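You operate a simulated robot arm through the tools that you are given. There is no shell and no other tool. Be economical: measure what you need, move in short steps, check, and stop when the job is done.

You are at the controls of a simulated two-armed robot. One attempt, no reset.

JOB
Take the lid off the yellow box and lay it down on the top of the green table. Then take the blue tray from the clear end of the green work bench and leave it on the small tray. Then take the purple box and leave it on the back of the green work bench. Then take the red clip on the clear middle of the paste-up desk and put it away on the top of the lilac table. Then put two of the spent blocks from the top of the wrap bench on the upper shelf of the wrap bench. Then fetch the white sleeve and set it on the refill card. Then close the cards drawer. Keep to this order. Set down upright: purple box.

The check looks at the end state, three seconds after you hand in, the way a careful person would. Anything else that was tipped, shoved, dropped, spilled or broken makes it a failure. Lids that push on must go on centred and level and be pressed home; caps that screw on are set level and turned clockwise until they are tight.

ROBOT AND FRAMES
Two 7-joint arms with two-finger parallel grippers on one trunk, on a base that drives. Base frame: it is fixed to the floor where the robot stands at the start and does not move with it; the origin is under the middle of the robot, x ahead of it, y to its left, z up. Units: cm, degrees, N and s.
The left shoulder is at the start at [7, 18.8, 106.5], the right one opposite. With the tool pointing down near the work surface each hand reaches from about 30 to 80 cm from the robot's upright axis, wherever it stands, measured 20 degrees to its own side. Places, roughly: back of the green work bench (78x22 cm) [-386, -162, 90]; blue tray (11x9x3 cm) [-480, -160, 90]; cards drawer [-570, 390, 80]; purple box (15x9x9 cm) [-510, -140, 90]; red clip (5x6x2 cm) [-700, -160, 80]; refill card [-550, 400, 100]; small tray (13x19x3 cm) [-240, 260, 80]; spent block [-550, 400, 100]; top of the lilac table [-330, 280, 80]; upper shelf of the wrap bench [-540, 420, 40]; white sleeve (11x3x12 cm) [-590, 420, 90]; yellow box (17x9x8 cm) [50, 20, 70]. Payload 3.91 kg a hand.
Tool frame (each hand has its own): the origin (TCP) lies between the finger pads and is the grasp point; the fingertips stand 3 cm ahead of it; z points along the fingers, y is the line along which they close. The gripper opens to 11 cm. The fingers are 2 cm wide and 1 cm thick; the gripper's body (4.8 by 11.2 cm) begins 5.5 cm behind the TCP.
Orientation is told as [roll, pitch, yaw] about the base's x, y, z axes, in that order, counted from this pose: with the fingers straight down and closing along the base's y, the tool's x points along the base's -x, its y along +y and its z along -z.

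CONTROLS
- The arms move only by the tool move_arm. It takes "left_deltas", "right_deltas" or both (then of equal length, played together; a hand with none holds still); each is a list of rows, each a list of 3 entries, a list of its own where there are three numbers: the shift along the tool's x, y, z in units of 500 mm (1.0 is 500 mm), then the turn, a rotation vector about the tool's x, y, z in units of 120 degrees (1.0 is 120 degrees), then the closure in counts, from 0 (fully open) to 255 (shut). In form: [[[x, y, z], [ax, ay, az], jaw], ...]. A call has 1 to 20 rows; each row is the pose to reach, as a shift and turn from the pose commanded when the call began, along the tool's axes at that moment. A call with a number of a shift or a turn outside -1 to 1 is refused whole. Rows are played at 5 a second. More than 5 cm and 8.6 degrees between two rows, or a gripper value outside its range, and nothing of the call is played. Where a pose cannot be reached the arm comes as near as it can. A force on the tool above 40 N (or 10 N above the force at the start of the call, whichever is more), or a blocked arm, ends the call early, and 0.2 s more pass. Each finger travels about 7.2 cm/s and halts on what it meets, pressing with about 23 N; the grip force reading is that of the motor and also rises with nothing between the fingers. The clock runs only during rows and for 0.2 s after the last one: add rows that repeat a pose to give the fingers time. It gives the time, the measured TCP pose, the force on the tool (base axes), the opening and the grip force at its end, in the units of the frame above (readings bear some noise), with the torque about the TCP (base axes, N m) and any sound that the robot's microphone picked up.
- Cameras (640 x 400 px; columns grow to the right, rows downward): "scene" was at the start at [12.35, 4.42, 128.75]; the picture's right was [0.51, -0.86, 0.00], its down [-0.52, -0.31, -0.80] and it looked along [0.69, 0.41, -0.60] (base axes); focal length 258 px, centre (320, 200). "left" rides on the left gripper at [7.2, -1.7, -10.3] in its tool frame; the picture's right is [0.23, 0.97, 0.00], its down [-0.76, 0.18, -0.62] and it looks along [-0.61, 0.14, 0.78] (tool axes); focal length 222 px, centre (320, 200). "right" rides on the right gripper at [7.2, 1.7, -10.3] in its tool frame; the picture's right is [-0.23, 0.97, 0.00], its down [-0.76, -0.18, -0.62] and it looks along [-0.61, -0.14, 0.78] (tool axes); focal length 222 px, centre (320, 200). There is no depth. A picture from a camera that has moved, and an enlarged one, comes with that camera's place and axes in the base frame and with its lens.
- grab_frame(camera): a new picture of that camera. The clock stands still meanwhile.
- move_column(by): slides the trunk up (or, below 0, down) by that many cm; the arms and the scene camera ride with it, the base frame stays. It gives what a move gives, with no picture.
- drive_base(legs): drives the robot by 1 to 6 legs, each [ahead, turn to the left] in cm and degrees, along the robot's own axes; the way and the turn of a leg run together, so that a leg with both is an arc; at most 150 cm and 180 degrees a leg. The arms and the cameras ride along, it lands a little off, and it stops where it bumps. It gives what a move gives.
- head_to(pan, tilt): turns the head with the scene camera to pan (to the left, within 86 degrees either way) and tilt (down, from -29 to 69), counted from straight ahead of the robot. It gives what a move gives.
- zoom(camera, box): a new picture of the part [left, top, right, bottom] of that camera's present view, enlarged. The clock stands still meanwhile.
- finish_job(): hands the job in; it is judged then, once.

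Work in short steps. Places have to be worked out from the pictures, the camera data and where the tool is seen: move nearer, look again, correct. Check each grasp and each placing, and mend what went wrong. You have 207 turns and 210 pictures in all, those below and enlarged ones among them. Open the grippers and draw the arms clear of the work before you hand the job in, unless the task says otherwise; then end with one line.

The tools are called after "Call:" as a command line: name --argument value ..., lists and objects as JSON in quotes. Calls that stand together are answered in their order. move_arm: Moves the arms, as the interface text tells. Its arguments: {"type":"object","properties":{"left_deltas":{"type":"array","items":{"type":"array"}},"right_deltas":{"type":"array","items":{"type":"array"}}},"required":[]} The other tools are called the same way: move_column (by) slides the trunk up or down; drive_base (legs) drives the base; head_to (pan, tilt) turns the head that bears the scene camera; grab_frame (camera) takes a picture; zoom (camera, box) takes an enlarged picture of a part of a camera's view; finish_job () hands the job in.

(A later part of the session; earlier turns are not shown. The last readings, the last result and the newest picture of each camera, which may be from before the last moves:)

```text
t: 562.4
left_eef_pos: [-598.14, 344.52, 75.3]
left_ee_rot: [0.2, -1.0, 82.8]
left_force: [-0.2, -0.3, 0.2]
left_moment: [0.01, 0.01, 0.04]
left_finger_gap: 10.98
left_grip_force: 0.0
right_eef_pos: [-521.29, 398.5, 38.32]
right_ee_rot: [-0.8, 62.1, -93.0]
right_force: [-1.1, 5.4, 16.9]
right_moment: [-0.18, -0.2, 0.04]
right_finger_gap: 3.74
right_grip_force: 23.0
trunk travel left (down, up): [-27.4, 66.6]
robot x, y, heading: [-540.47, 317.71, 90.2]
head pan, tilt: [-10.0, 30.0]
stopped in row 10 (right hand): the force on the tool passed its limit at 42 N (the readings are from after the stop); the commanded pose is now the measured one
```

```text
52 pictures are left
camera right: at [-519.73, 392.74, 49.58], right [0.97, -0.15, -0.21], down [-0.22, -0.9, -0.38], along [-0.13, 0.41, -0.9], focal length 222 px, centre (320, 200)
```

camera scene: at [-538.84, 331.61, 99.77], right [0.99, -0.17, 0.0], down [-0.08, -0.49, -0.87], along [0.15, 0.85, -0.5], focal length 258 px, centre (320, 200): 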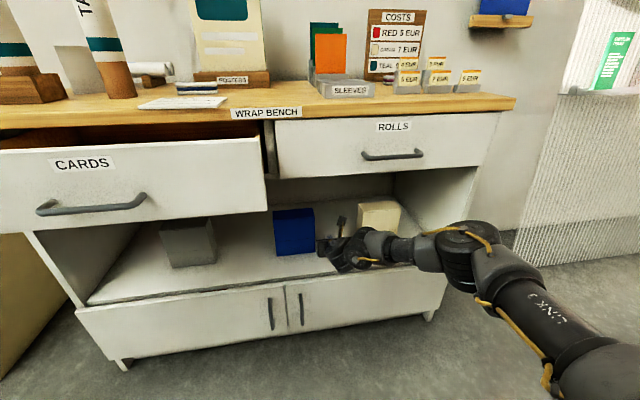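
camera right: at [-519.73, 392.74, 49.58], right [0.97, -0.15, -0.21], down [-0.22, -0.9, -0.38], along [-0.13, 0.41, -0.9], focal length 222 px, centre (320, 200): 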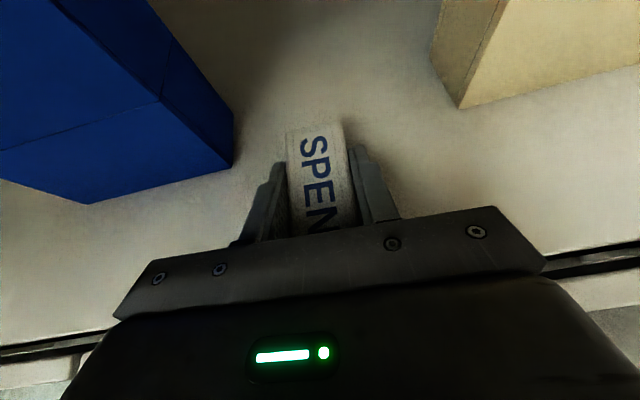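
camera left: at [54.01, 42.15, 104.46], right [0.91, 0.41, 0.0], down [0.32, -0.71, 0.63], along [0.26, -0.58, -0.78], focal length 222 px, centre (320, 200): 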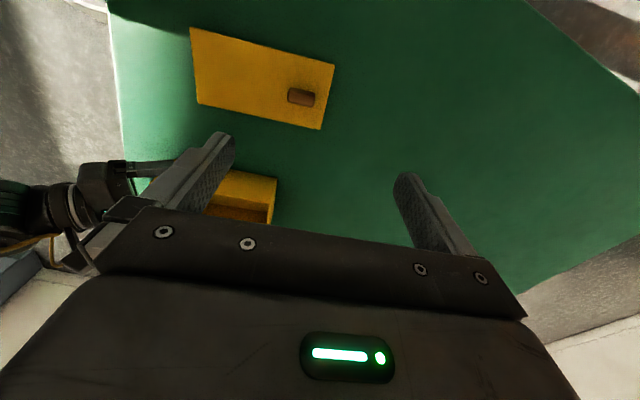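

Resting on the shelf. Open, withdraw straight back, and raise the trunk.

Call:
move_arm --right_deltas '[[[0.003, 0, -0.002], [0, 0, 0], 200], [[0.003, 0, -0.002], [0, 0, 0], 110], [[0.003, 0, -0.002], [0, 0, 0], 110], [[0.01, 0, -0.02], [0, 0, 0], 110], [[-0.015, 0, -0.08], [0, 0, 0], 110], [[-0.05, 0, -0.145], [0, 0, 0], 110], [[-0.085, 0, -0.21], [0, 0, 0], 110], [[-0.12, 0, -0.275], [0, 0, 0], 110], [[-0.155, 0, -0.34], [0, 0, 0], 110], [[-0.19, 0, -0.405], [0, 0, 0], 110], [[-0.225, 0, -0.47], [0, 0, 0], 110], [[-0.26, 0, -0.535], [0, 0, 0], 110]]'

Call:
grab_frame --camera "right"

Call:
move_column --by 38

Call:
move_column --by 20.5

```text
t: 565.0
left_eef_pos: [-598.03, 344.53, 75.26]
left_ee_rot: [0.4, -0.9, 82.7]
left_force: [0.1, -0.8, -0.4]
left_moment: [0.0, 0.0, -0.05]
left_finger_gap: 10.99
left_grip_force: 0.0
right_eef_pos: [-522.11, 368.58, 39.23]
right_ee_rot: [-0.2, 61.5, -92.4]
right_force: [0.3, 0.2, 0.4]
right_moment: [0.0, -0.01, -0.03]
right_finger_gap: 6.24
right_grip_force: 0.1
trunk travel left (down, up): [-27.4, 66.6]
robot x, y, heading: [-540.71, 317.44, 90.2]
head pan, tilt: [-10.0, 30.0]
```

```text
51 pictures are left
camera right: at [-520.7, 363.04, 50.55], right [0.97, -0.15, -0.2], down [-0.21, -0.9, -0.37], along [-0.13, 0.4, -0.91], focal length 222 px, centre (320, 200)
```

right: 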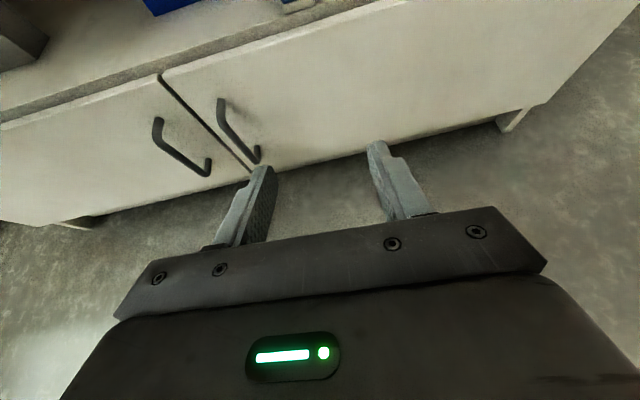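

```text
t: 568.7
left_eef_pos: [-598.05, 344.52, 113.36]
left_ee_rot: [0.3, -0.8, 82.7]
left_force: [0.8, -0.4, -0.3]
left_moment: [-0.02, -0.04, -0.02]
left_finger_gap: 10.99
left_grip_force: 0.1
right_eef_pos: [-522.3, 368.65, 77.25]
right_ee_rot: [-0.2, 61.6, -92.4]
right_force: [0.0, 0.2, -0.2]
right_moment: [0.01, -0.03, 0.03]
right_finger_gap: 6.27
right_grip_force: 0.0
trunk travel left (down, up): [-65.4, 28.6]
robot x, y, heading: [-540.32, 317.85, 90.3]
head pan, tilt: [-10.0, 30.0]
```

```text
t: 570.9
left_eef_pos: [-598.24, 344.55, 133.69]
left_ee_rot: [0.2, -0.8, 82.6]
left_force: [0.7, 0.1, 0.0]
left_moment: [0.0, 0.02, 0.01]
left_finger_gap: 10.99
left_grip_force: 0.1
right_eef_pos: [-522.39, 368.58, 97.64]
right_ee_rot: [-0.2, 61.5, -92.4]
right_force: [-0.3, -0.7, -1.4]
right_moment: [0.01, 0.0, 0.01]
right_finger_gap: 6.28
right_grip_force: 0.0
trunk travel left (down, up): [-85.9, 8.1]
robot x, y, heading: [-540.08, 317.8, 90.3]
head pan, tilt: [-10.0, 30.0]
```

Now block 1. Raise, shift, rotate the tool to −x, then move in.

Call:
move_arm --right_deltas '[[[0.047, -0.073, 0.003], [0, 0, 0], 93], [[0.094, -0.146, 0.006], [0, 0, 0], 93], [[0.141, -0.219, 0.008], [0, 0, 0], 93], [[0.188, -0.292, 0.011], [0, 0, 0], 93], [[0.235, -0.365, 0.014], [0, 0, 0], 93], [[0.282, -0.438, 0.017], [0, 0, 0], 93], [[0.329, -0.511, 0.02], [0, 0, 0], 93], [[0.376, -0.584, 0.022], [0, 0, 0], 93], [[0.423, -0.657, 0.025], [0, 0, 0], 93], [[0.47, -0.73, 0.028], [0, 0, 0], 93]]'

Call:
move_arm --right_deltas '[[[0, 0, 0], [0.056, 0, -0.031], 93], [[0, 0, 0], [0.113, 0, -0.061], 93], [[0, 0, 0], [0.169, 0, -0.092], 93], [[0, 0, 0], [0.226, 0, -0.122], 93], [[0, 0, 0], [0.282, 0, -0.153], 93], [[0, 0, 0], [0.339, 0, -0.184], 93], [[0, 0, 0], [0.395, 0, -0.214], 93], [[0, 0, 0], [0.451, 0, -0.245], 93], [[0, 0, 0], [0.508, 0, -0.275], 93], [[0, 0, 0], [0.564, 0, -0.306], 93], [[0, 0, 0], [0.621, 0, -0.336], 93], [[0, 0, 0], [0.677, 0, -0.367], 93]]'

Call:
move_column --by -11

Call:
drive_base --legs '[[28, 0]]'

Call:
grab_frame --camera "right"

```text
t: 573.1
left_eef_pos: [-598.38, 344.57, 133.72]
left_ee_rot: [0.2, -0.9, 82.7]
left_force: [-0.9, -0.7, 0.5]
left_moment: [0.03, -0.04, 0.0]
left_finger_gap: 11.0
left_grip_force: 0.1
right_eef_pos: [-558.26, 382.35, 117.88]
right_ee_rot: [0.0, 61.5, -92.1]
right_force: [-0.2, 0.1, -0.6]
right_moment: [0.0, -0.01, -0.02]
right_finger_gap: 6.99
right_grip_force: 0.1
trunk travel left (down, up): [-85.9, 8.1]
robot x, y, heading: [-539.91, 317.77, 90.3]
head pan, tilt: [-10.0, 30.0]
```

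```text
t: 575.7
left_eef_pos: [-598.34, 344.65, 133.75]
left_ee_rot: [0.2, -0.9, 82.7]
left_force: [0.3, -0.2, 0.1]
left_moment: [0.02, 0.0, 0.0]
left_finger_gap: 10.99
left_grip_force: 0.1
right_eef_pos: [-558.24, 382.57, 117.72]
right_ee_rot: [0.1, 61.6, 0.1]
right_force: [-0.4, 1.2, -0.1]
right_moment: [-0.02, -0.02, 0.02]
right_finger_gap: 7.0
right_grip_force: 0.1
trunk travel left (down, up): [-85.9, 8.1]
robot x, y, heading: [-540.09, 317.94, 90.1]
head pan, tilt: [-10.0, 30.0]
```

```text
t: 577.1
left_eef_pos: [-598.24, 344.5, 122.93]
left_ee_rot: [0.2, -0.8, 82.7]
left_force: [-1.0, 0.7, 0.0]
left_moment: [-0.01, 0.01, 0.0]
left_finger_gap: 11.04
left_grip_force: 0.0
right_eef_pos: [-558.15, 382.68, 106.76]
right_ee_rot: [-0.1, 61.6, 0.0]
right_force: [0.4, -0.1, 0.2]
right_moment: [0.0, 0.01, -0.03]
right_finger_gap: 7.03
right_grip_force: 0.1
trunk travel left (down, up): [-74.9, 19.1]
robot x, y, heading: [-539.94, 317.8, 90.0]
head pan, tilt: [-10.0, 30.0]
```

```text
t: 579.0
left_eef_pos: [-598.26, 371.71, 122.89]
left_ee_rot: [0.3, -0.9, 82.7]
left_force: [1.0, -0.5, 0.8]
left_moment: [-0.01, 0.01, 0.01]
left_finger_gap: 11.02
left_grip_force: 0.1
right_eef_pos: [-558.19, 409.5, 106.73]
right_ee_rot: [-0.1, 61.6, 0.0]
right_force: [-0.7, -0.2, -0.3]
right_moment: [-0.02, -0.01, 0.03]
right_finger_gap: 6.99
right_grip_force: 0.0
trunk travel left (down, up): [-74.9, 19.1]
robot x, y, heading: [-540.19, 344.79, 90.1]
head pan, tilt: [-10.0, 30.0]
```

```text
50 pictures are left
camera right: at [-552.56, 411.42, 118.06], right [0.11, 0.97, -0.2], down [0.91, -0.18, -0.37], along [-0.4, -0.14, -0.91], focal length 222 px, centre (320, 200)
```

right: 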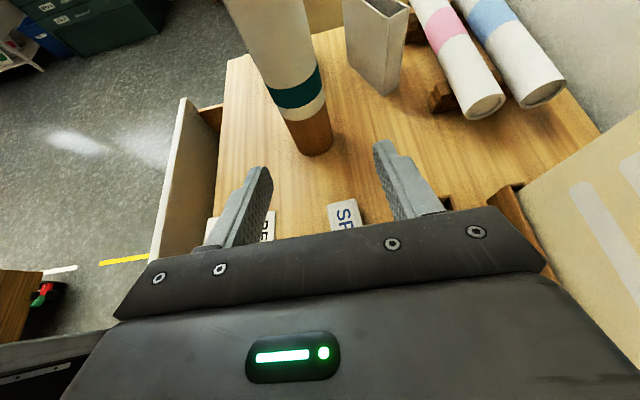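

Block 1's near-left end at (-562.7, 410.3). Descend onto it.

Call:
move_arm --right_deltas '[[[-0.06, 0.014, 0.03], [0, 0, 0], 93], [[-0.12, 0.014, 0.058], [0, 0, 0], 93], [[-0.18, 0.014, 0.087], [0, 0, 0], 93], [[-0.22, 0.014, 0.106], [0, 0, 0], 93], [[-0.24, 0.014, 0.116], [0, 0, 0], 93], [[-0.25, 0.014, 0.121], [0, 0, 0], 93], [[-0.256, 0.014, 0.124], [0, 0, 0], 93]]'

Call:
grab_frame --camera "right"

```text
t: 580.6
left_eef_pos: [-598.18, 371.73, 122.76]
left_ee_rot: [0.2, -0.9, 82.6]
left_force: [0.4, 0.2, 0.4]
left_moment: [-0.02, -0.01, -0.04]
left_finger_gap: 11.02
left_grip_force: 0.1
right_eef_pos: [-557.71, 410.31, 92.32]
right_ee_rot: [-0.1, 61.6, 0.0]
right_force: [-0.5, -0.2, -0.2]
right_moment: [-0.03, 0.0, 0.0]
right_finger_gap: 7.01
right_grip_force: 0.1
trunk travel left (down, up): [-74.9, 19.1]
robot x, y, heading: [-540.25, 344.7, 90.2]
head pan, tilt: [-10.0, 30.0]
```

```text
49 pictures are left
camera right: at [-552.02, 412.18, 103.67], right [0.11, 0.97, -0.2], down [0.91, -0.18, -0.37], along [-0.4, -0.14, -0.91], focal length 222 px, centre (320, 200)
```

right: 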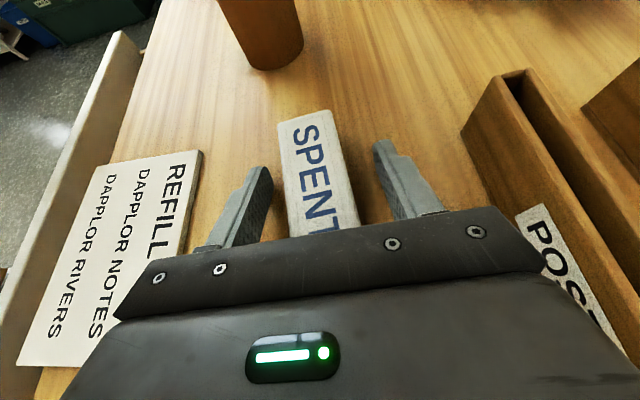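

Straddled. Close, lift, back off, swing to +y and position for the shelf.

Call:
move_arm --right_deltas '[[[0, 0, 0], [0, 0, 0], 140], [[0, 0, 0], [0, 0, 0], 200], [[0, 0, 0], [0, 0, 0], 255], [[0, 0, 0], [0, 0, 0], 255], [[0.04, 0, -0.022], [0, 0, 0], 255], [[0.09, 0, -0.049], [0, 0, 0], 255], [[0.14, 0, -0.076], [0, 0, 0], 255], [[0.17, 0, -0.092], [0, 0, 0], 255]]'

Call:
grab_frame --camera "right"

Call:
drive_base --legs '[[-27, 0]]'

Call:
move_column --by 11

Call:
move_arm --right_deltas '[[[0, 0, 0], [-0.056, 0, 0.03], 255], [[0, 0, 0], [-0.112, 0, 0.061], 255], [[0, 0, 0], [-0.169, 0, 0.091], 255], [[0, 0, 0], [-0.225, 0, 0.122], 255], [[0, 0, 0], [-0.281, 0, 0.152], 255], [[0, 0, 0], [-0.337, 0, 0.182], 255], [[0, 0, 0], [-0.394, 0, 0.213], 255], [[0, 0, 0], [-0.45, 0, 0.243], 255], [[0, 0, 0], [-0.506, 0, 0.274], 255], [[0, 0, 0], [-0.562, 0, 0.304], 255], [[0, 0, 0], [-0.619, 0, 0.335], 255], [[0, 0, 0], [-0.675, 0, 0.365], 255]]'

Call:
move_arm --right_deltas '[[[-0.009, 0.08, -0.016], [0, 0, 0], 255], [[-0.017, 0.161, -0.031], [0, 0, 0], 255], [[-0.026, 0.241, -0.047], [0, 0, 0], 255], [[-0.034, 0.321, -0.063], [0, 0, 0], 255], [[-0.043, 0.402, -0.078], [0, 0, 0], 255], [[-0.051, 0.482, -0.094], [0, 0, 0], 255], [[-0.06, 0.562, -0.11], [0, 0, 0], 255], [[-0.068, 0.643, -0.125], [0, 0, 0], 255], [[-0.077, 0.723, -0.141], [0, 0, 0], 255], [[-0.085, 0.804, -0.156], [0, 0, 0], 255], [[-0.094, 0.884, -0.172], [0, 0, 0], 255]]'

```text
t: 582.4
left_eef_pos: [-598.24, 371.71, 122.81]
left_ee_rot: [0.3, -0.8, 82.7]
left_force: [-0.1, 0.3, -0.7]
left_moment: [-0.03, 0.03, -0.03]
left_finger_gap: 11.01
left_grip_force: 0.0
right_eef_pos: [-557.67, 410.18, 102.01]
right_ee_rot: [-0.3, 61.7, 0.0]
right_force: [-0.3, 0.4, 0.0]
right_moment: [0.02, 0.03, 0.05]
right_finger_gap: 3.75
right_grip_force: 22.8
trunk travel left (down, up): [-74.9, 19.1]
robot x, y, heading: [-540.25, 344.77, 90.0]
head pan, tilt: [-10.0, 30.0]
```

```text
48 pictures are left
camera right: at [-552.03, 412.11, 113.36], right [0.11, 0.97, -0.2], down [0.91, -0.18, -0.37], along [-0.4, -0.14, -0.91], focal length 222 px, centre (320, 200)
```

right: 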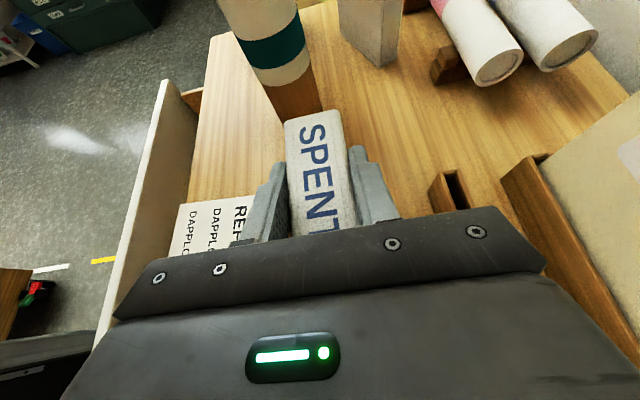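

```text
t: 584.3
left_eef_pos: [-598.19, 345.33, 122.91]
left_ee_rot: [0.1, -0.8, 82.9]
left_force: [-1.0, 0.0, -0.4]
left_moment: [0.0, 0.0, 0.01]
left_finger_gap: 10.96
left_grip_force: 0.2
right_eef_pos: [-557.96, 384.18, 101.97]
right_ee_rot: [-0.2, 61.6, 0.2]
right_force: [-0.1, 0.0, -0.1]
right_moment: [-0.02, -0.03, -0.02]
right_finger_gap: 3.74
right_grip_force: 23.2
trunk travel left (down, up): [-74.9, 19.1]
robot x, y, heading: [-540.23, 318.62, 90.5]
head pan, tilt: [-10.0, 30.0]
```

```text
t: 585.7
left_eef_pos: [-598.17, 345.19, 133.82]
left_ee_rot: [0.2, -0.9, 83.0]
left_force: [1.0, 0.5, 0.2]
left_moment: [0.02, 0.01, 0.01]
left_finger_gap: 10.99
left_grip_force: 0.1
right_eef_pos: [-557.97, 384.09, 113.06]
right_ee_rot: [-0.3, 61.6, 0.2]
right_force: [-0.4, 0.2, -0.6]
right_moment: [-0.02, -0.02, -0.02]
right_finger_gap: 3.73
right_grip_force: 23.2
trunk travel left (down, up): [-85.9, 8.1]
robot x, y, heading: [-540.15, 318.13, 90.7]
head pan, tilt: [-10.0, 30.0]
```

```text
t: 588.3
left_eef_pos: [-598.33, 345.17, 133.7]
left_ee_rot: [0.1, -0.8, 83.0]
left_force: [0.0, 0.2, 0.7]
left_moment: [-0.02, 0.02, 0.01]
left_finger_gap: 11.02
left_grip_force: 0.1
right_eef_pos: [-557.97, 384.02, 112.91]
right_ee_rot: [0.2, 61.5, -91.7]
right_force: [0.6, 1.0, 0.0]
right_moment: [-0.02, -0.04, -0.02]
right_finger_gap: 3.74
right_grip_force: 23.1
trunk travel left (down, up): [-85.9, 8.1]
robot x, y, heading: [-539.93, 318.52, 90.7]
head pan, tilt: [-10.0, 30.0]
```

```text
t: 590.7
left_eef_pos: [-598.29, 345.07, 133.83]
left_ee_rot: [0.2, -0.8, 83.0]
left_force: [0.8, -0.2, 0.1]
left_moment: [-0.01, -0.02, -0.02]
left_finger_gap: 11.01
left_grip_force: 0.0
right_eef_pos: [-514.15, 372.72, 113.01]
right_ee_rot: [-0.2, 61.7, -91.9]
right_force: [-0.1, -0.3, -0.8]
right_moment: [-0.01, 0.01, 0.04]
right_finger_gap: 3.7
right_grip_force: 22.7
trunk travel left (down, up): [-85.9, 8.1]
robot x, y, heading: [-539.99, 318.29, 90.7]
head pan, tilt: [-10.0, 30.0]
```

Lower the trunk and insert block 1 beside the first.

Call:
move_column --by -38

Call:
move_column --by -31

Call:
move_arm --right_deltas '[[[0.034, 0, 0.064], [0, 0, 0], 255], [[0.069, 0, 0.127], [0, 0, 0], 255], [[0.103, 0, 0.191], [0, 0, 0], 255], [[0.137, 0, 0.254], [0, 0, 0], 255], [[0.171, 0, 0.318], [0, 0, 0], 255], [[0.206, 0, 0.381], [0, 0, 0], 255], [[0.24, 0, 0.445], [0, 0, 0], 255]]'

Call:
grab_frame --camera "right"

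```text
t: 594.4
left_eef_pos: [-598.16, 345.16, 95.93]
left_ee_rot: [0.3, -0.9, 83.1]
left_force: [-0.2, -0.1, 0.4]
left_moment: [0.02, 0.02, 0.01]
left_finger_gap: 11.02
left_grip_force: 0.0
right_eef_pos: [-514.0, 372.86, 75.03]
right_ee_rot: [0.0, 61.5, -91.7]
right_force: [-0.7, -0.7, -0.2]
right_moment: [0.0, 0.01, 0.0]
right_finger_gap: 3.71
right_grip_force: 22.9
trunk travel left (down, up): [-47.9, 46.1]
robot x, y, heading: [-540.07, 318.45, 90.5]
head pan, tilt: [-10.0, 30.0]
```

```text
t: 597.5
left_eef_pos: [-598.18, 345.12, 64.83]
left_ee_rot: [0.4, -0.8, 83.1]
left_force: [-0.3, -0.5, 0.0]
left_moment: [0.01, 0.0, 0.0]
left_finger_gap: 11.0
left_grip_force: 0.0
right_eef_pos: [-514.11, 372.96, 43.89]
right_ee_rot: [0.0, 61.5, -91.7]
right_force: [0.1, 0.2, 0.8]
right_moment: [-0.02, -0.02, -0.02]
right_finger_gap: 3.72
right_grip_force: 22.9
trunk travel left (down, up): [-16.9, 77.1]
robot x, y, heading: [-539.84, 318.44, 90.5]
head pan, tilt: [-10.0, 30.0]
```

```text
t: 599.1
left_eef_pos: [-598.11, 345.25, 64.85]
left_ee_rot: [0.2, -0.9, 83.0]
left_force: [-0.2, 0.2, 0.1]
left_moment: [0.02, 0.05, 0.0]
left_finger_gap: 10.99
left_grip_force: 0.1
right_eef_pos: [-513.08, 398.25, 43.75]
right_ee_rot: [-0.1, 61.5, -91.7]
right_force: [-0.3, 0.0, -0.8]
right_moment: [-0.01, -0.02, -0.01]
right_finger_gap: 3.73
right_grip_force: 22.9
trunk travel left (down, up): [-16.9, 77.1]
robot x, y, heading: [-539.82, 318.5, 90.5]
head pan, tilt: [-10.0, 30.0]
```

```text
47 pictures are left
camera right: at [-511.51, 392.58, 55.09], right [0.97, -0.14, -0.2], down [-0.21, -0.91, -0.37], along [-0.13, 0.4, -0.91], focal length 222 px, centre (320, 200)
```

right: 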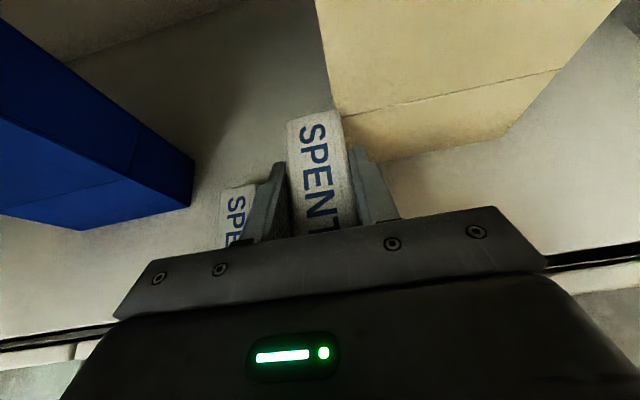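

The far end is close to the cream box; pull back 1.5 cm, then lower to the shelf.

Call:
move_arm --right_deltas '[[[-0.014, 0, -0.026], [0, 0, 0], 255], [[-0.034, 0, -0.015], [0, 0, 0], 255], [[-0.064, 0, 0.001], [0, 0, 0], 255], [[-0.084, 0, 0.012], [0, 0, 0], 255], [[-0.096, 0, 0.018], [0, 0, 0], 255], [[-0.104, 0, 0.023], [0, 0, 0], 255], [[-0.112, 0, 0.027], [0, 0, 0], 255], [[-0.12, 0, 0.031], [0, 0, 0], 255], [[-0.128, 0, 0.036], [0, 0, 0], 255]]'

Call:
grab_frame --camera "right"

```text
t: 601.1
left_eef_pos: [-598.33, 344.91, 64.91]
left_ee_rot: [0.2, -1.0, 83.0]
left_force: [0.7, 0.2, 1.3]
left_moment: [-0.03, 0.03, 0.01]
left_finger_gap: 10.99
left_grip_force: 0.0
right_eef_pos: [-513.31, 396.78, 38.3]
right_ee_rot: [-0.5, 62.2, -92.2]
right_force: [1.7, -1.9, 29.9]
right_moment: [-0.11, -0.39, -0.08]
right_finger_gap: 3.76
right_grip_force: 22.5
trunk travel left (down, up): [-16.9, 77.1]
robot x, y, heading: [-540.23, 318.31, 90.5]
head pan, tilt: [-10.0, 30.0]
```

```text
46 pictures are left
camera right: at [-511.76, 391.02, 49.55], right [0.97, -0.14, -0.2], down [-0.21, -0.9, -0.38], along [-0.13, 0.41, -0.9], focal length 222 px, centre (320, 200)
```

right: 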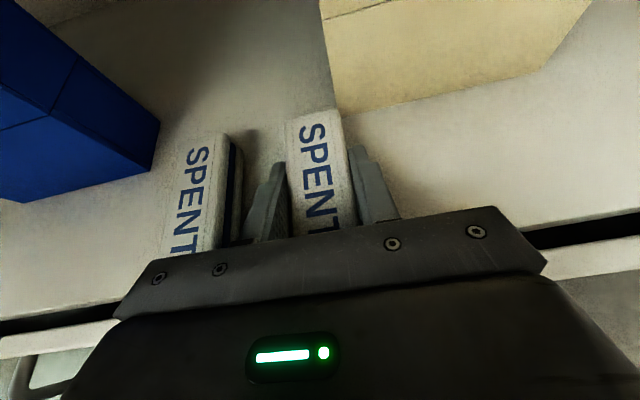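

Both blocks on the shelf. Open slightly, withdraw straight, check, and raise.

Call:
move_arm --right_deltas '[[[0.003, 0, -0.002], [0, 0, 0], 200], [[0.003, 0, -0.002], [0, 0, 0], 130], [[0.003, 0, -0.002], [0, 0, 0], 130], [[0.0, 0, -0.02], [0, 0, 0], 130], [[-0.03, 0, -0.085], [0, 0, 0], 130], [[-0.065, 0, -0.15], [0, 0, 0], 130], [[-0.1, 0, -0.215], [0, 0, 0], 130], [[-0.135, 0, -0.28], [0, 0, 0], 130], [[-0.17, 0, -0.345], [0, 0, 0], 130], [[-0.205, 0, -0.41], [0, 0, 0], 130], [[-0.235, 0, -0.465], [0, 0, 0], 130]]'

Call:
zoom --camera "scene" --box '[220, 80, 480, 240]'

Call:
move_column --by 38

Call:
move_column --by 31

```text
t: 603.5
left_eef_pos: [-598.11, 345.17, 64.77]
left_ee_rot: [0.3, -0.8, 82.9]
left_force: [0.3, 0.1, -1.1]
left_moment: [0.02, 0.0, -0.02]
left_finger_gap: 11.01
left_grip_force: 0.0
right_eef_pos: [-513.99, 373.55, 38.21]
right_ee_rot: [0.1, 61.5, -91.6]
right_force: [0.3, -0.4, -0.2]
right_moment: [0.0, -0.02, 0.02]
right_finger_gap: 5.4
right_grip_force: 0.2
right hand out of reach, approached as far as the arm can: row 11
trunk travel left (down, up): [-16.9, 77.1]
robot x, y, heading: [-539.88, 318.72, 90.5]
head pan, tilt: [-10.0, 30.0]
```

```text
2.46 times, centred on (350, 160) of scene
camera zoom: at [-538.8, 332.47, 89.27], right [0.99, -0.16, 0.0], down [-0.08, -0.49, -0.87], along [0.14, 0.85, -0.5], focal length 635 px, centre (246, 298)
```

zoom: 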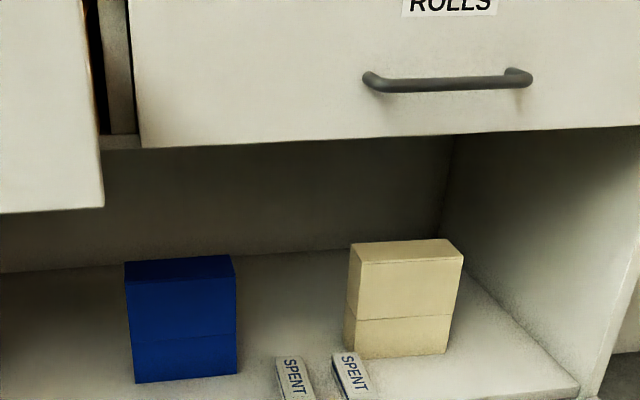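

```text
t: 607.1
left_eef_pos: [-598.17, 345.14, 102.82]
left_ee_rot: [0.3, -0.7, 83.0]
left_force: [-0.4, 0.4, 0.3]
left_moment: [-0.01, -0.01, 0.0]
left_finger_gap: 11.0
left_grip_force: 0.1
right_eef_pos: [-513.96, 373.65, 76.34]
right_ee_rot: [0.0, 61.5, -91.7]
right_force: [1.5, -0.9, 0.2]
right_moment: [0.03, -0.04, -0.02]
right_finger_gap: 5.37
right_grip_force: 0.0
trunk travel left (down, up): [-54.9, 39.1]
robot x, y, heading: [-540.35, 318.42, 90.8]
head pan, tilt: [-10.0, 30.0]
```

```text
t: 610.2
left_eef_pos: [-598.16, 345.19, 133.76]
left_ee_rot: [0.3, -0.9, 83.0]
left_force: [0.6, 0.5, 0.2]
left_moment: [0.02, -0.02, 0.0]
left_finger_gap: 11.0
left_grip_force: 0.1
right_eef_pos: [-514.05, 373.65, 107.33]
right_ee_rot: [0.0, 61.5, -91.6]
right_force: [-1.0, -0.2, -0.1]
right_moment: [0.01, -0.03, 0.02]
right_finger_gap: 5.39
right_grip_force: 0.0
trunk travel left (down, up): [-85.9, 8.1]
robot x, y, heading: [-540.3, 318.78, 90.6]
head pan, tilt: [-10.0, 30.0]
```

Blocks done. Next the white sleeve, standing behind the tubes at ≈(-586, 419). The left arm suits it. Tuck the right hand outboard/up and drive to (-566, 350).

Call:
move_arm --right_deltas '[[[0.03, 0.07, -0.04], [0, 0, 0], 130], [[0.06, 0.15, -0.08], [0, 0, 0], 130], [[0.09, 0.22, -0.12], [0, 0, 0], 130], [[0.11, 0.29, -0.16], [0, 0, 0], 130], [[0.118, 0.36, -0.2], [0, 0, 0], 130]]'

Call:
drive_base --legs '[[-10, 0], [0, 31.4], [48, 0], [0, -32]]'

Call:
head_to --pan 15 --tilt 40

Call:
grab_frame --camera "scene"

```text
t: 611.4
left_eef_pos: [-598.13, 344.92, 133.88]
left_ee_rot: [0.3, -1.0, 83.0]
left_force: [0.0, -0.4, -0.3]
left_moment: [0.01, 0.03, 0.01]
left_finger_gap: 11.02
left_grip_force: 0.1
right_eef_pos: [-496.17, 366.88, 117.03]
right_ee_rot: [-0.2, 61.6, -91.8]
right_force: [0.9, -0.1, -0.3]
right_moment: [-0.02, -0.02, -0.03]
right_finger_gap: 5.39
right_grip_force: 0.0
trunk travel left (down, up): [-85.9, 8.1]
robot x, y, heading: [-539.94, 318.69, 90.5]
head pan, tilt: [-10.0, 30.0]
```

```text
t: 618.1
left_eef_pos: [-621.73, 376.43, 133.79]
left_ee_rot: [0.1, -0.8, 81.3]
left_force: [0.6, 0.2, -0.1]
left_moment: [-0.01, 0.0, 0.01]
left_finger_gap: 11.0
left_grip_force: 0.1
right_eef_pos: [-518.95, 395.41, 116.95]
right_ee_rot: [-0.2, 61.4, -93.4]
right_force: [0.1, -0.7, -0.5]
right_moment: [0.02, -0.01, -0.01]
right_finger_gap: 5.4
right_grip_force: 0.1
trunk travel left (down, up): [-85.9, 8.1]
robot x, y, heading: [-564.24, 348.07, 88.8]
head pan, tilt: [-10.0, 30.0]
```

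```text
t: 619.0
left_eef_pos: [-621.71, 376.55, 133.87]
left_ee_rot: [0.2, -0.8, 81.3]
left_force: [0.0, 0.1, 0.7]
left_moment: [0.02, 0.04, 0.01]
left_finger_gap: 11.01
left_grip_force: 0.1
right_eef_pos: [-518.98, 395.41, 116.96]
right_ee_rot: [-0.1, 61.6, -93.4]
right_force: [-0.3, -0.6, 0.7]
right_moment: [-0.01, -0.02, 0.0]
right_finger_gap: 5.36
right_grip_force: 0.2
trunk travel left (down, up): [-85.9, 8.1]
robot x, y, heading: [-564.78, 348.14, 89.0]
head pan, tilt: [15.0, 40.0]
```

```text
44 pictures are left
camera scene: at [-566.33, 361.46, 156.74], right [0.97, 0.24, 0.0], down [0.15, -0.62, -0.77], along [-0.18, 0.74, -0.64], focal length 258 px, centre (320, 200)
```

scene: 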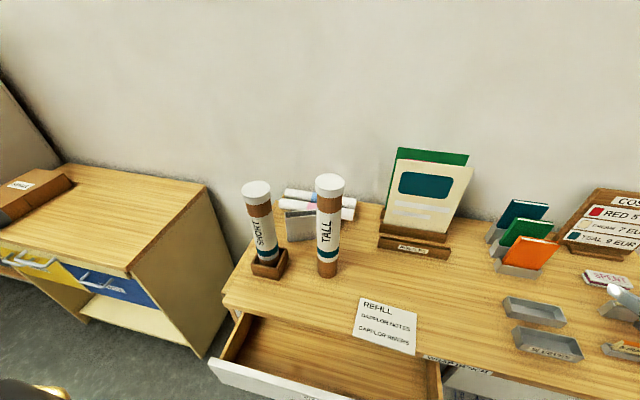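

Zoom on the sleeve to confirm its pose.

Call:
zoom --camera "scene" --box '[230, 160, 370, 290]'

```text
3.08 times, centred on (300, 225) of scene
camera zoom: at [-566.33, 361.46, 156.74], right [0.97, 0.24, 0.0], down [0.15, -0.62, -0.77], along [-0.18, 0.74, -0.64], focal length 794 px, centre (382, 123)
```

zoom: 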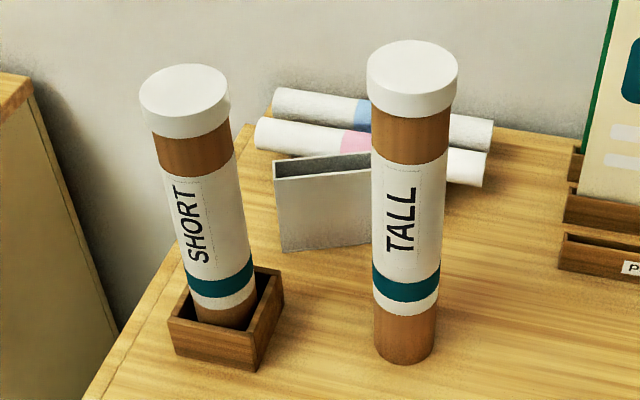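

The right hand's camera clears the SHORT tube better, so I'll use the right arm, nearly straight, from robot position (-603, 351). Back up, level and re-yaw the right hand, then drive there.

Call:
drive_base --legs '[[-35, 0]]'

Call:
move_arm --right_deltas '[[[0, 0, 0], [0, -0.064, 0], 93], [[0, 0, 0], [0, -0.128, 0], 93], [[0, 0, 0], [0, -0.192, 0], 93], [[0, 0, 0], [0, -0.256, 0], 93], [[0, 0, 0], [0, -0.32, 0], 93], [[0, 0, 0], [0, -0.384, 0], 93], [[0, 0, 0], [0, -0.448, 0], 93], [[0, 0, 0], [0, -0.512, 0], 93]]'

Call:
move_arm --right_deltas '[[[0, 0, 0], [0, 0, -0.065], 93], [[0, 0, 0], [0, 0, -0.13], 93], [[0, 0, 0], [0, 0, -0.195], 93], [[0, 0, 0], [0, 0, -0.26], 93], [[0, 0, 0], [0, 0, -0.325], 93], [[0, 0, 0], [0, 0, -0.39], 93], [[0, 0, 0], [0, 0, -0.455], 93], [[0, 0, 0], [0, 0, -0.52], 93], [[0, 0, 0], [0, 0, -0.585], 93], [[0, 0, 0], [0, 0, -0.65], 93], [[0, 0, 0], [0, 0, -0.715], 93], [[0, 0, 0], [0, 0, -0.78], 93], [[0, 0, 0], [0, 0, -0.845], 93], [[0, 0, 0], [0, 0, -0.91], 93], [[0, 0, 0], [0, 0, -0.97], 93]]'

Call:
drive_base --legs '[[0, 46], [53, 0], [0, -45]]'

```text
t: 621.2
left_eef_pos: [-622.3, 340.46, 133.78]
left_ee_rot: [0.4, -0.7, 82.0]
left_force: [0.0, 0.1, 0.1]
left_moment: [-0.01, -0.01, 0.03]
left_finger_gap: 11.01
left_grip_force: 0.2
right_eef_pos: [-519.95, 360.68, 116.77]
right_ee_rot: [-0.2, 61.4, -92.8]
right_force: [0.1, 0.4, -0.2]
right_moment: [0.0, 0.01, 0.03]
right_finger_gap: 5.4
right_grip_force: 0.1
trunk travel left (down, up): [-85.9, 8.1]
robot x, y, heading: [-564.71, 312.85, 89.6]
head pan, tilt: [15.0, 40.0]
```

```text
t: 623.0
left_eef_pos: [-622.55, 340.48, 133.8]
left_ee_rot: [0.2, -0.7, 82.1]
left_force: [0.2, 1.1, -0.7]
left_moment: [-0.03, -0.03, 0.02]
left_finger_gap: 10.98
left_grip_force: 0.0
right_eef_pos: [-520.26, 360.54, 116.9]
right_ee_rot: [-0.1, -0.1, -92.7]
right_force: [0.5, -0.2, 0.2]
right_moment: [-0.01, -0.01, 0.02]
right_finger_gap: 6.97
right_grip_force: 0.3
trunk travel left (down, up): [-85.9, 8.1]
robot x, y, heading: [-564.61, 312.47, 89.5]
head pan, tilt: [15.0, 40.0]
```

```text
t: 626.2
left_eef_pos: [-622.46, 340.41, 133.83]
left_ee_rot: [0.4, -0.8, 82.0]
left_force: [0.3, -0.7, -0.1]
left_moment: [0.01, -0.01, 0.01]
left_finger_gap: 11.0
left_grip_force: 0.0
right_eef_pos: [-520.11, 360.52, 116.88]
right_ee_rot: [0.1, 0.0, 23.9]
right_force: [1.1, 0.7, -0.4]
right_moment: [0.02, 0.0, 0.0]
right_finger_gap: 6.99
right_grip_force: 0.1
trunk travel left (down, up): [-85.9, 8.1]
robot x, y, heading: [-564.8, 312.86, 89.4]
head pan, tilt: [15.0, 40.0]
```

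```text
t: 630.9
left_eef_pos: [-655.69, 318.51, 133.99]
left_ee_rot: [0.4, -1.0, 129.5]
left_force: [0.3, 0.4, -0.3]
left_moment: [0.01, 0.01, -0.02]
left_finger_gap: 10.99
left_grip_force: 0.1
right_eef_pos: [-601.3, 407.08, 116.67]
right_ee_rot: [-0.4, 0.7, 71.0]
right_force: [-0.1, -0.3, -1.0]
right_moment: [0.05, 0.03, 0.03]
right_finger_gap: 7.01
right_grip_force: 0.1
trunk travel left (down, up): [-85.9, 8.1]
robot x, y, heading: [-596.8, 342.25, 137.1]
head pan, tilt: [15.0, 40.0]
heard: snap
stopped in leg 2: the force on the tool passed its limit at 53 N (the readings are from after the stop); the commanded pose is now the measured one
```

The right hand hit something during the diagonal drive. Look immediately.

Call:
head_to --pan -45 --tilt 40

Call:
grab_frame --camera "scene"

Call:
grab_frame --camera "right"

```text
t: 632.2
left_eef_pos: [-655.96, 318.52, 133.82]
left_ee_rot: [0.3, -0.8, 129.5]
left_force: [-0.5, -0.2, 0.6]
left_moment: [-0.03, 0.02, 0.01]
left_finger_gap: 11.02
left_grip_force: 0.0
right_eef_pos: [-601.63, 407.14, 116.63]
right_ee_rot: [-0.5, 0.7, 71.1]
right_force: [0.1, -0.1, 0.2]
right_moment: [-0.01, -0.02, -0.03]
right_finger_gap: 6.99
right_grip_force: 0.1
trunk travel left (down, up): [-85.9, 8.1]
robot x, y, heading: [-596.89, 342.72, 137.3]
head pan, tilt: [-45.0, 40.0]
```

```text
42 pictures are left
camera scene: at [-600.89, 354.22, 156.73], right [1.0, 0.04, 0.0], down [0.02, -0.64, -0.77], along [-0.03, 0.77, -0.64], focal length 258 px, centre (320, 200)
```

scene: 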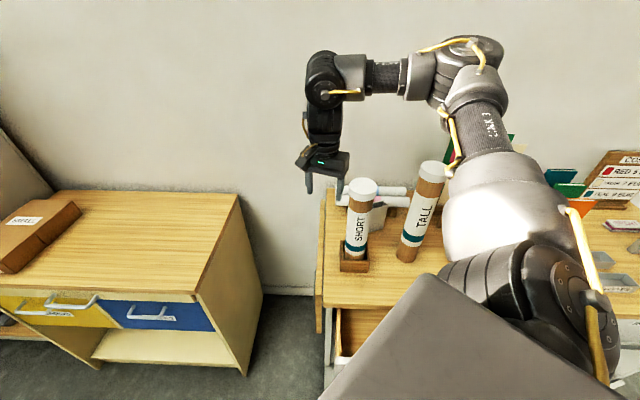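

```text
41 pictures are left
camera right: at [-605.53, 401.18, 127.05], right [-0.85, 0.53, -0.01], down [0.41, 0.67, 0.62], along [0.33, 0.52, -0.79], focal length 222 px, centre (320, 200)
```

right: 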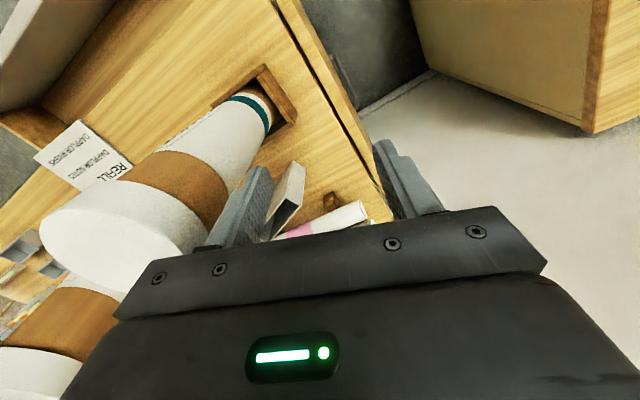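

Zoom to check the tubes and sleeve.

Call:
zoom --camera "scene" --box '[290, 140, 490, 280]'

```text
2.86 times, centred on (390, 210) of scene
camera zoom: at [-600.89, 354.22, 156.73], right [1.0, 0.04, 0.0], down [0.02, -0.64, -0.77], along [-0.03, 0.77, -0.64], focal length 737 px, centre (120, 171)
```

zoom: 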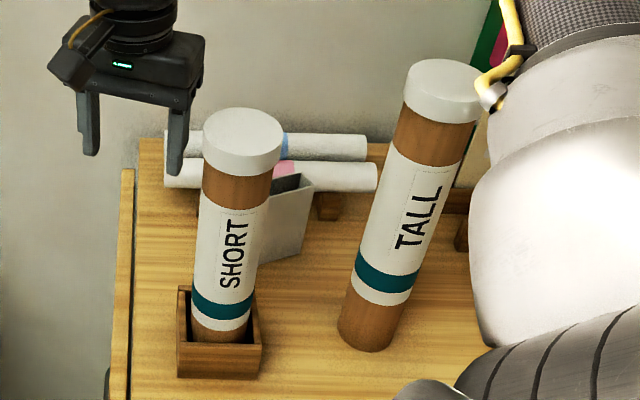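

No visible damage: SHORT is in its holder, TALL and the sleeve stand. Raise the right hand well above the tubes before turning square.

Call:
move_column --by 8

Call:
move_arm --right_deltas '[[[0, 0, -0.08], [0, 0, 0], 93], [[0, 0, -0.16], [0, 0, 0], 93], [[0, 0, -0.24], [0, 0, 0], 93]]'

Call:
drive_base --legs '[[0, -47], [9, 0]]'

Call:
head_to --pan 0 --tilt 42

Call:
grab_frame --camera "scene"

```text
t: 633.4
left_eef_pos: [-655.92, 318.56, 141.85]
left_ee_rot: [0.3, -0.9, 129.5]
left_force: [0.5, -0.5, -0.4]
left_moment: [0.0, 0.03, -0.02]
left_finger_gap: 10.98
left_grip_force: 0.0
right_eef_pos: [-601.6, 407.25, 124.6]
right_ee_rot: [-0.5, 0.7, 71.2]
right_force: [-0.4, 0.6, 0.1]
right_moment: [0.01, 0.01, 0.0]
right_finger_gap: 6.96
right_grip_force: 0.1
trunk travel left (down, up): [-93.9, 0.1]
robot x, y, heading: [-596.97, 342.18, 137.1]
head pan, tilt: [-45.0, 40.0]
```

```text
t: 634.2
left_eef_pos: [-656.01, 318.24, 141.73]
left_ee_rot: [0.3, -0.9, 129.5]
left_force: [0.0, -0.2, 0.2]
left_moment: [0.01, 0.03, -0.03]
left_finger_gap: 11.01
left_grip_force: 0.1
right_eef_pos: [-601.44, 407.3, 136.71]
right_ee_rot: [-0.5, 0.7, 71.1]
right_force: [0.5, -0.5, 0.3]
right_moment: [0.01, 0.02, -0.03]
right_finger_gap: 6.97
right_grip_force: 0.0
trunk travel left (down, up): [-93.9, 0.1]
robot x, y, heading: [-596.33, 341.73, 136.9]
head pan, tilt: [-45.0, 40.0]
```

```text
t: 637.4
left_eef_pos: [-654.88, 376.0, 142.27]
left_ee_rot: [0.3, -1.6, 83.0]
left_force: [-0.5, -0.9, 1.1]
left_moment: [0.1, -0.03, -0.02]
left_finger_gap: 11.01
left_grip_force: 0.2
right_eef_pos: [-552.62, 397.54, 137.4]
right_ee_rot: [0.3, 0.4, 24.6]
right_force: [0.6, -1.4, 0.6]
right_moment: [0.09, 0.01, 0.0]
right_finger_gap: 6.99
right_grip_force: 0.0
trunk travel left (down, up): [-93.9, 0.1]
robot x, y, heading: [-596.62, 351.15, 90.5]
head pan, tilt: [-45.0, 40.0]
```

```text
t: 638.5
left_eef_pos: [-654.97, 377.8, 141.93]
left_ee_rot: [0.3, -0.8, 83.1]
left_force: [-0.1, 0.4, -0.4]
left_moment: [-0.01, 0.0, -0.05]
left_finger_gap: 10.99
left_grip_force: 0.1
right_eef_pos: [-552.74, 399.37, 136.54]
right_ee_rot: [-0.5, 0.8, 24.5]
right_force: [0.5, -0.1, 0.4]
right_moment: [-0.03, -0.02, -0.03]
right_finger_gap: 7.01
right_grip_force: 0.0
trunk travel left (down, up): [-93.9, 0.1]
robot x, y, heading: [-597.16, 351.08, 90.8]
head pan, tilt: [0.0, 42.0]
```

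```text
39 pictures are left
camera scene: at [-597.06, 364.69, 164.42], right [1.0, 0.01, 0.0], down [0.01, -0.67, -0.74], along [-0.01, 0.74, -0.67], focal length 258 px, centre (320, 200)
```

scene: 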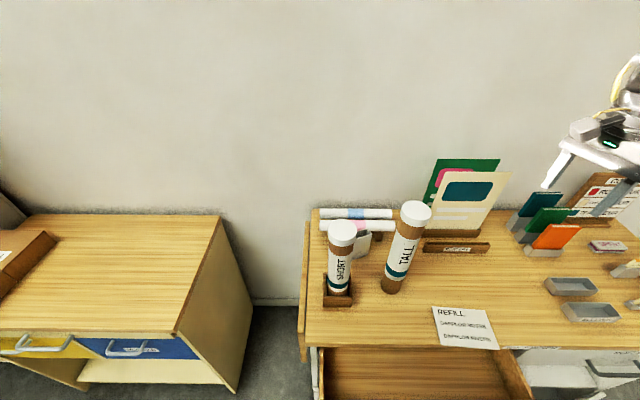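

Tubes check as upright. Now hover the right hand above the sleeve.

Call:
move_arm --right_deltas '[[[0.047, 0.066, 0.0], [0, 0, 0], 93], [[0.095, 0.132, 0.0], [0, 0, 0], 93], [[0.142, 0.197, 0.01], [0, 0, 0], 93], [[0.19, 0.263, 0.03], [0, 0, 0], 93], [[0.237, 0.329, 0.05], [0, 0, 0], 93], [[0.285, 0.395, 0.08], [0, 0, 0.008], 93], [[0.332, 0.46, 0.11], [0, 0, 0.008], 93], [[0.38, 0.526, 0.14], [0, 0, 0.008], 93], [[0.427, 0.592, 0.17], [0, 0, 0.008], 93], [[0.427, 0.592, 0.17], [0, 0, 0.008], 93]]'

Call:
grab_frame --camera "right"

Call:
grab_frame --camera "scene"

```text
t: 640.8
left_eef_pos: [-654.88, 377.51, 141.94]
left_ee_rot: [0.2, -0.9, 83.0]
left_force: [-0.4, -0.1, -0.1]
left_moment: [0.04, 0.0, 0.0]
left_finger_gap: 11.0
left_grip_force: 0.1
right_eef_pos: [-584.69, 417.06, 128.13]
right_ee_rot: [-0.4, 0.8, 23.6]
right_force: [-0.4, 0.1, 0.2]
right_moment: [0.02, -0.02, 0.0]
right_finger_gap: 6.97
right_grip_force: 0.0
trunk travel left (down, up): [-93.9, 0.1]
robot x, y, heading: [-596.87, 351.09, 90.6]
head pan, tilt: [0.0, 42.0]
```

```text
38 pictures are left
camera right: at [-591.78, 415.96, 138.51], right [-0.18, 0.98, -0.01], down [0.77, 0.15, 0.62], along [0.61, 0.11, -0.79], focal length 222 px, centre (320, 200)
```

right: 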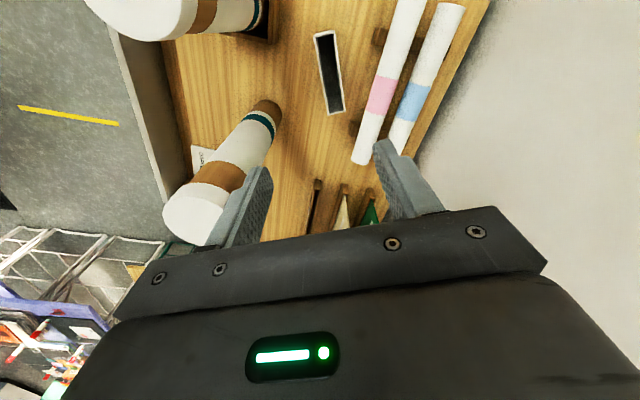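

```text
37 pictures are left
camera scene: at [-597.09, 364.34, 164.45], right [1.0, 0.01, 0.0], down [0.01, -0.67, -0.74], along [-0.01, 0.74, -0.67], focal length 258 px, centre (320, 200)
```

scene: 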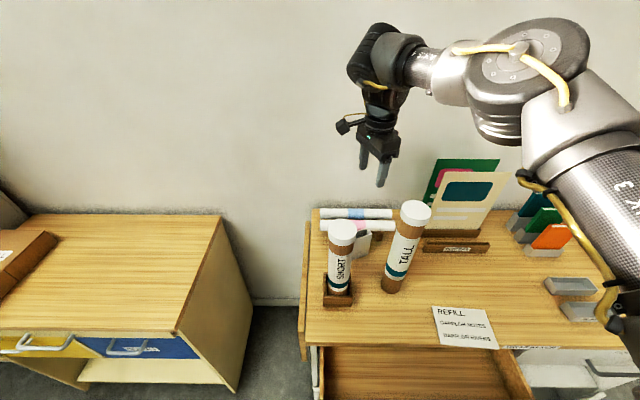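

Sleeve centre (-586.2, 418.3), axis 22.5°. Align and descend to just above its top.

Call:
move_arm --right_deltas '[[[0, 0.016, 0.02], [0, 0, 0.005], 93], [[-0.001, 0.032, 0.08], [0, 0, 0.009], 93], [[-0.001, 0.032, 0.16], [0, 0, 0.009], 93], [[-0.001, 0.032, 0.24], [0, 0, 0.009], 93], [[-0.001, 0.032, 0.32], [0, 0, 0.009], 93], [[-0.001, 0.032, 0.4], [0, 0, 0.009], 93], [[-0.001, 0.032, 0.42], [0, 0, 0.009], 93]]'

Call:
grab_frame --camera "right"

```text
t: 642.4
left_eef_pos: [-654.98, 377.72, 141.96]
left_ee_rot: [0.5, -0.9, 83.0]
left_force: [0.0, 0.4, -0.2]
left_moment: [-0.03, -0.02, -0.03]
left_finger_gap: 10.99
left_grip_force: 0.0
right_eef_pos: [-585.34, 418.2, 107.03]
right_ee_rot: [-0.5, 0.7, 22.5]
right_force: [-0.2, 0.0, 0.1]
right_moment: [0.0, 0.01, 0.0]
right_finger_gap: 6.96
right_grip_force: 0.1
trunk travel left (down, up): [-93.9, 0.1]
robot x, y, heading: [-596.82, 351.23, 90.8]
head pan, tilt: [0.0, 42.0]
```

```text
36 pictures are left
camera right: at [-592.59, 417.19, 117.54], right [-0.16, 0.99, -0.01], down [0.78, 0.13, 0.62], along [0.61, 0.09, -0.79], focal length 222 px, centre (320, 200)
```

right: 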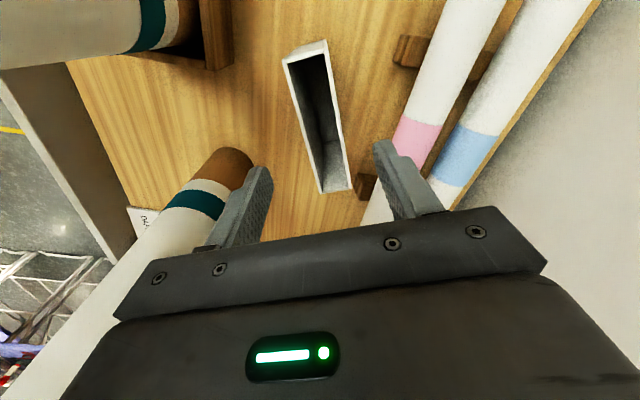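

Aligned. Down 6.5 cm, close, lift 8 cm.

Call:
move_arm --right_deltas '[[[0, 0, 0.06], [0, 0, 0], 93], [[0, 0, 0.11], [0, 0, 0], 93], [[0, 0, 0.13], [0, 0, 0], 93], [[0, 0, 0.13], [0, 0, 0], 150], [[0, 0, 0.13], [0, 0, 0], 200], [[0, 0, 0.13], [0, 0, 0], 255], [[0, 0, 0.13], [0, 0, 0], 255], [[0, 0, 0.1], [0, 0, 0], 255], [[0, 0, 0.06], [0, 0, 0], 255], [[0, 0, 0.01], [0, 0, 0], 255], [[0, 0, -0.03], [0, 0, 0], 255]]'

Call:
grab_frame --camera "right"

```text
t: 644.8
left_eef_pos: [-654.96, 377.46, 141.97]
left_ee_rot: [0.3, -0.9, 83.0]
left_force: [0.1, 0.0, 0.2]
left_moment: [0.01, 0.0, 0.03]
left_finger_gap: 11.0
left_grip_force: 0.1
right_eef_pos: [-585.33, 418.33, 108.72]
right_ee_rot: [-0.5, 0.6, 22.5]
right_force: [0.0, -1.0, -1.2]
right_moment: [0.04, 0.0, -0.02]
right_finger_gap: 2.98
right_grip_force: 22.9
trunk travel left (down, up): [-93.9, 0.1]
robot x, y, heading: [-596.61, 351.18, 90.5]
head pan, tilt: [0.0, 42.0]
```

```text
35 pictures are left
camera right: at [-592.53, 417.36, 119.16], right [-0.16, 0.99, -0.01], down [0.78, 0.13, 0.62], along [0.61, 0.09, -0.79], focal length 222 px, centre (320, 200)
```

right: 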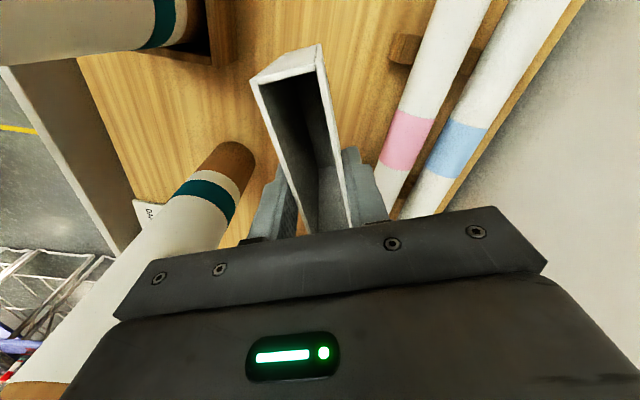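

Sleeve held (3 cm). Lift high above the tubes, retracting slightly.

Call:
move_arm --right_deltas '[[[0, 0, -0.05], [0, 0, 0], 255], [[0, 0, -0.11], [0, 0, 0], 255], [[0, 0, -0.17], [0, 0, 0], 255], [[0, 0, -0.23], [0, 0, 0], 255], [[0, 0, -0.29], [0, 0, 0], 255], [[0.003, -0.008, -0.35], [0, 0, 0], 255], [[0.008, -0.018, -0.41], [0, 0, 0], 255], [[0.014, -0.034, -0.47], [0, 0, 0], 255], [[0.022, -0.052, -0.53], [0, 0, 0], 255], [[0.026, -0.062, -0.57], [0, 0, 0], 255], [[0.026, -0.062, -0.57], [0, 0, 0], 255]]'

Call:
grab_frame --camera "scene"

```text
t: 647.1
left_eef_pos: [-654.97, 377.69, 141.97]
left_ee_rot: [0.3, -0.9, 83.0]
left_force: [-0.2, 0.5, 0.6]
left_moment: [-0.01, 0.02, 0.0]
left_finger_gap: 10.99
left_grip_force: 0.1
right_eef_pos: [-585.05, 415.44, 137.34]
right_ee_rot: [-0.4, 0.6, 22.5]
right_force: [-0.1, 0.1, -1.0]
right_moment: [0.01, 0.01, -0.04]
right_finger_gap: 2.97
right_grip_force: 22.9
trunk travel left (down, up): [-93.9, 0.1]
robot x, y, heading: [-596.83, 351.02, 90.8]
head pan, tilt: [0.0, 42.0]
```

```text
34 pictures are left
camera scene: at [-597.13, 364.48, 164.44], right [1.0, 0.01, 0.0], down [0.01, -0.67, -0.74], along [-0.01, 0.74, -0.67], focal length 258 px, centre (320, 200)
```

scene: 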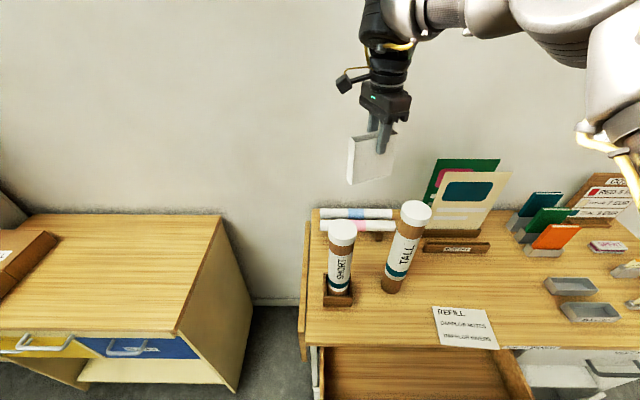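

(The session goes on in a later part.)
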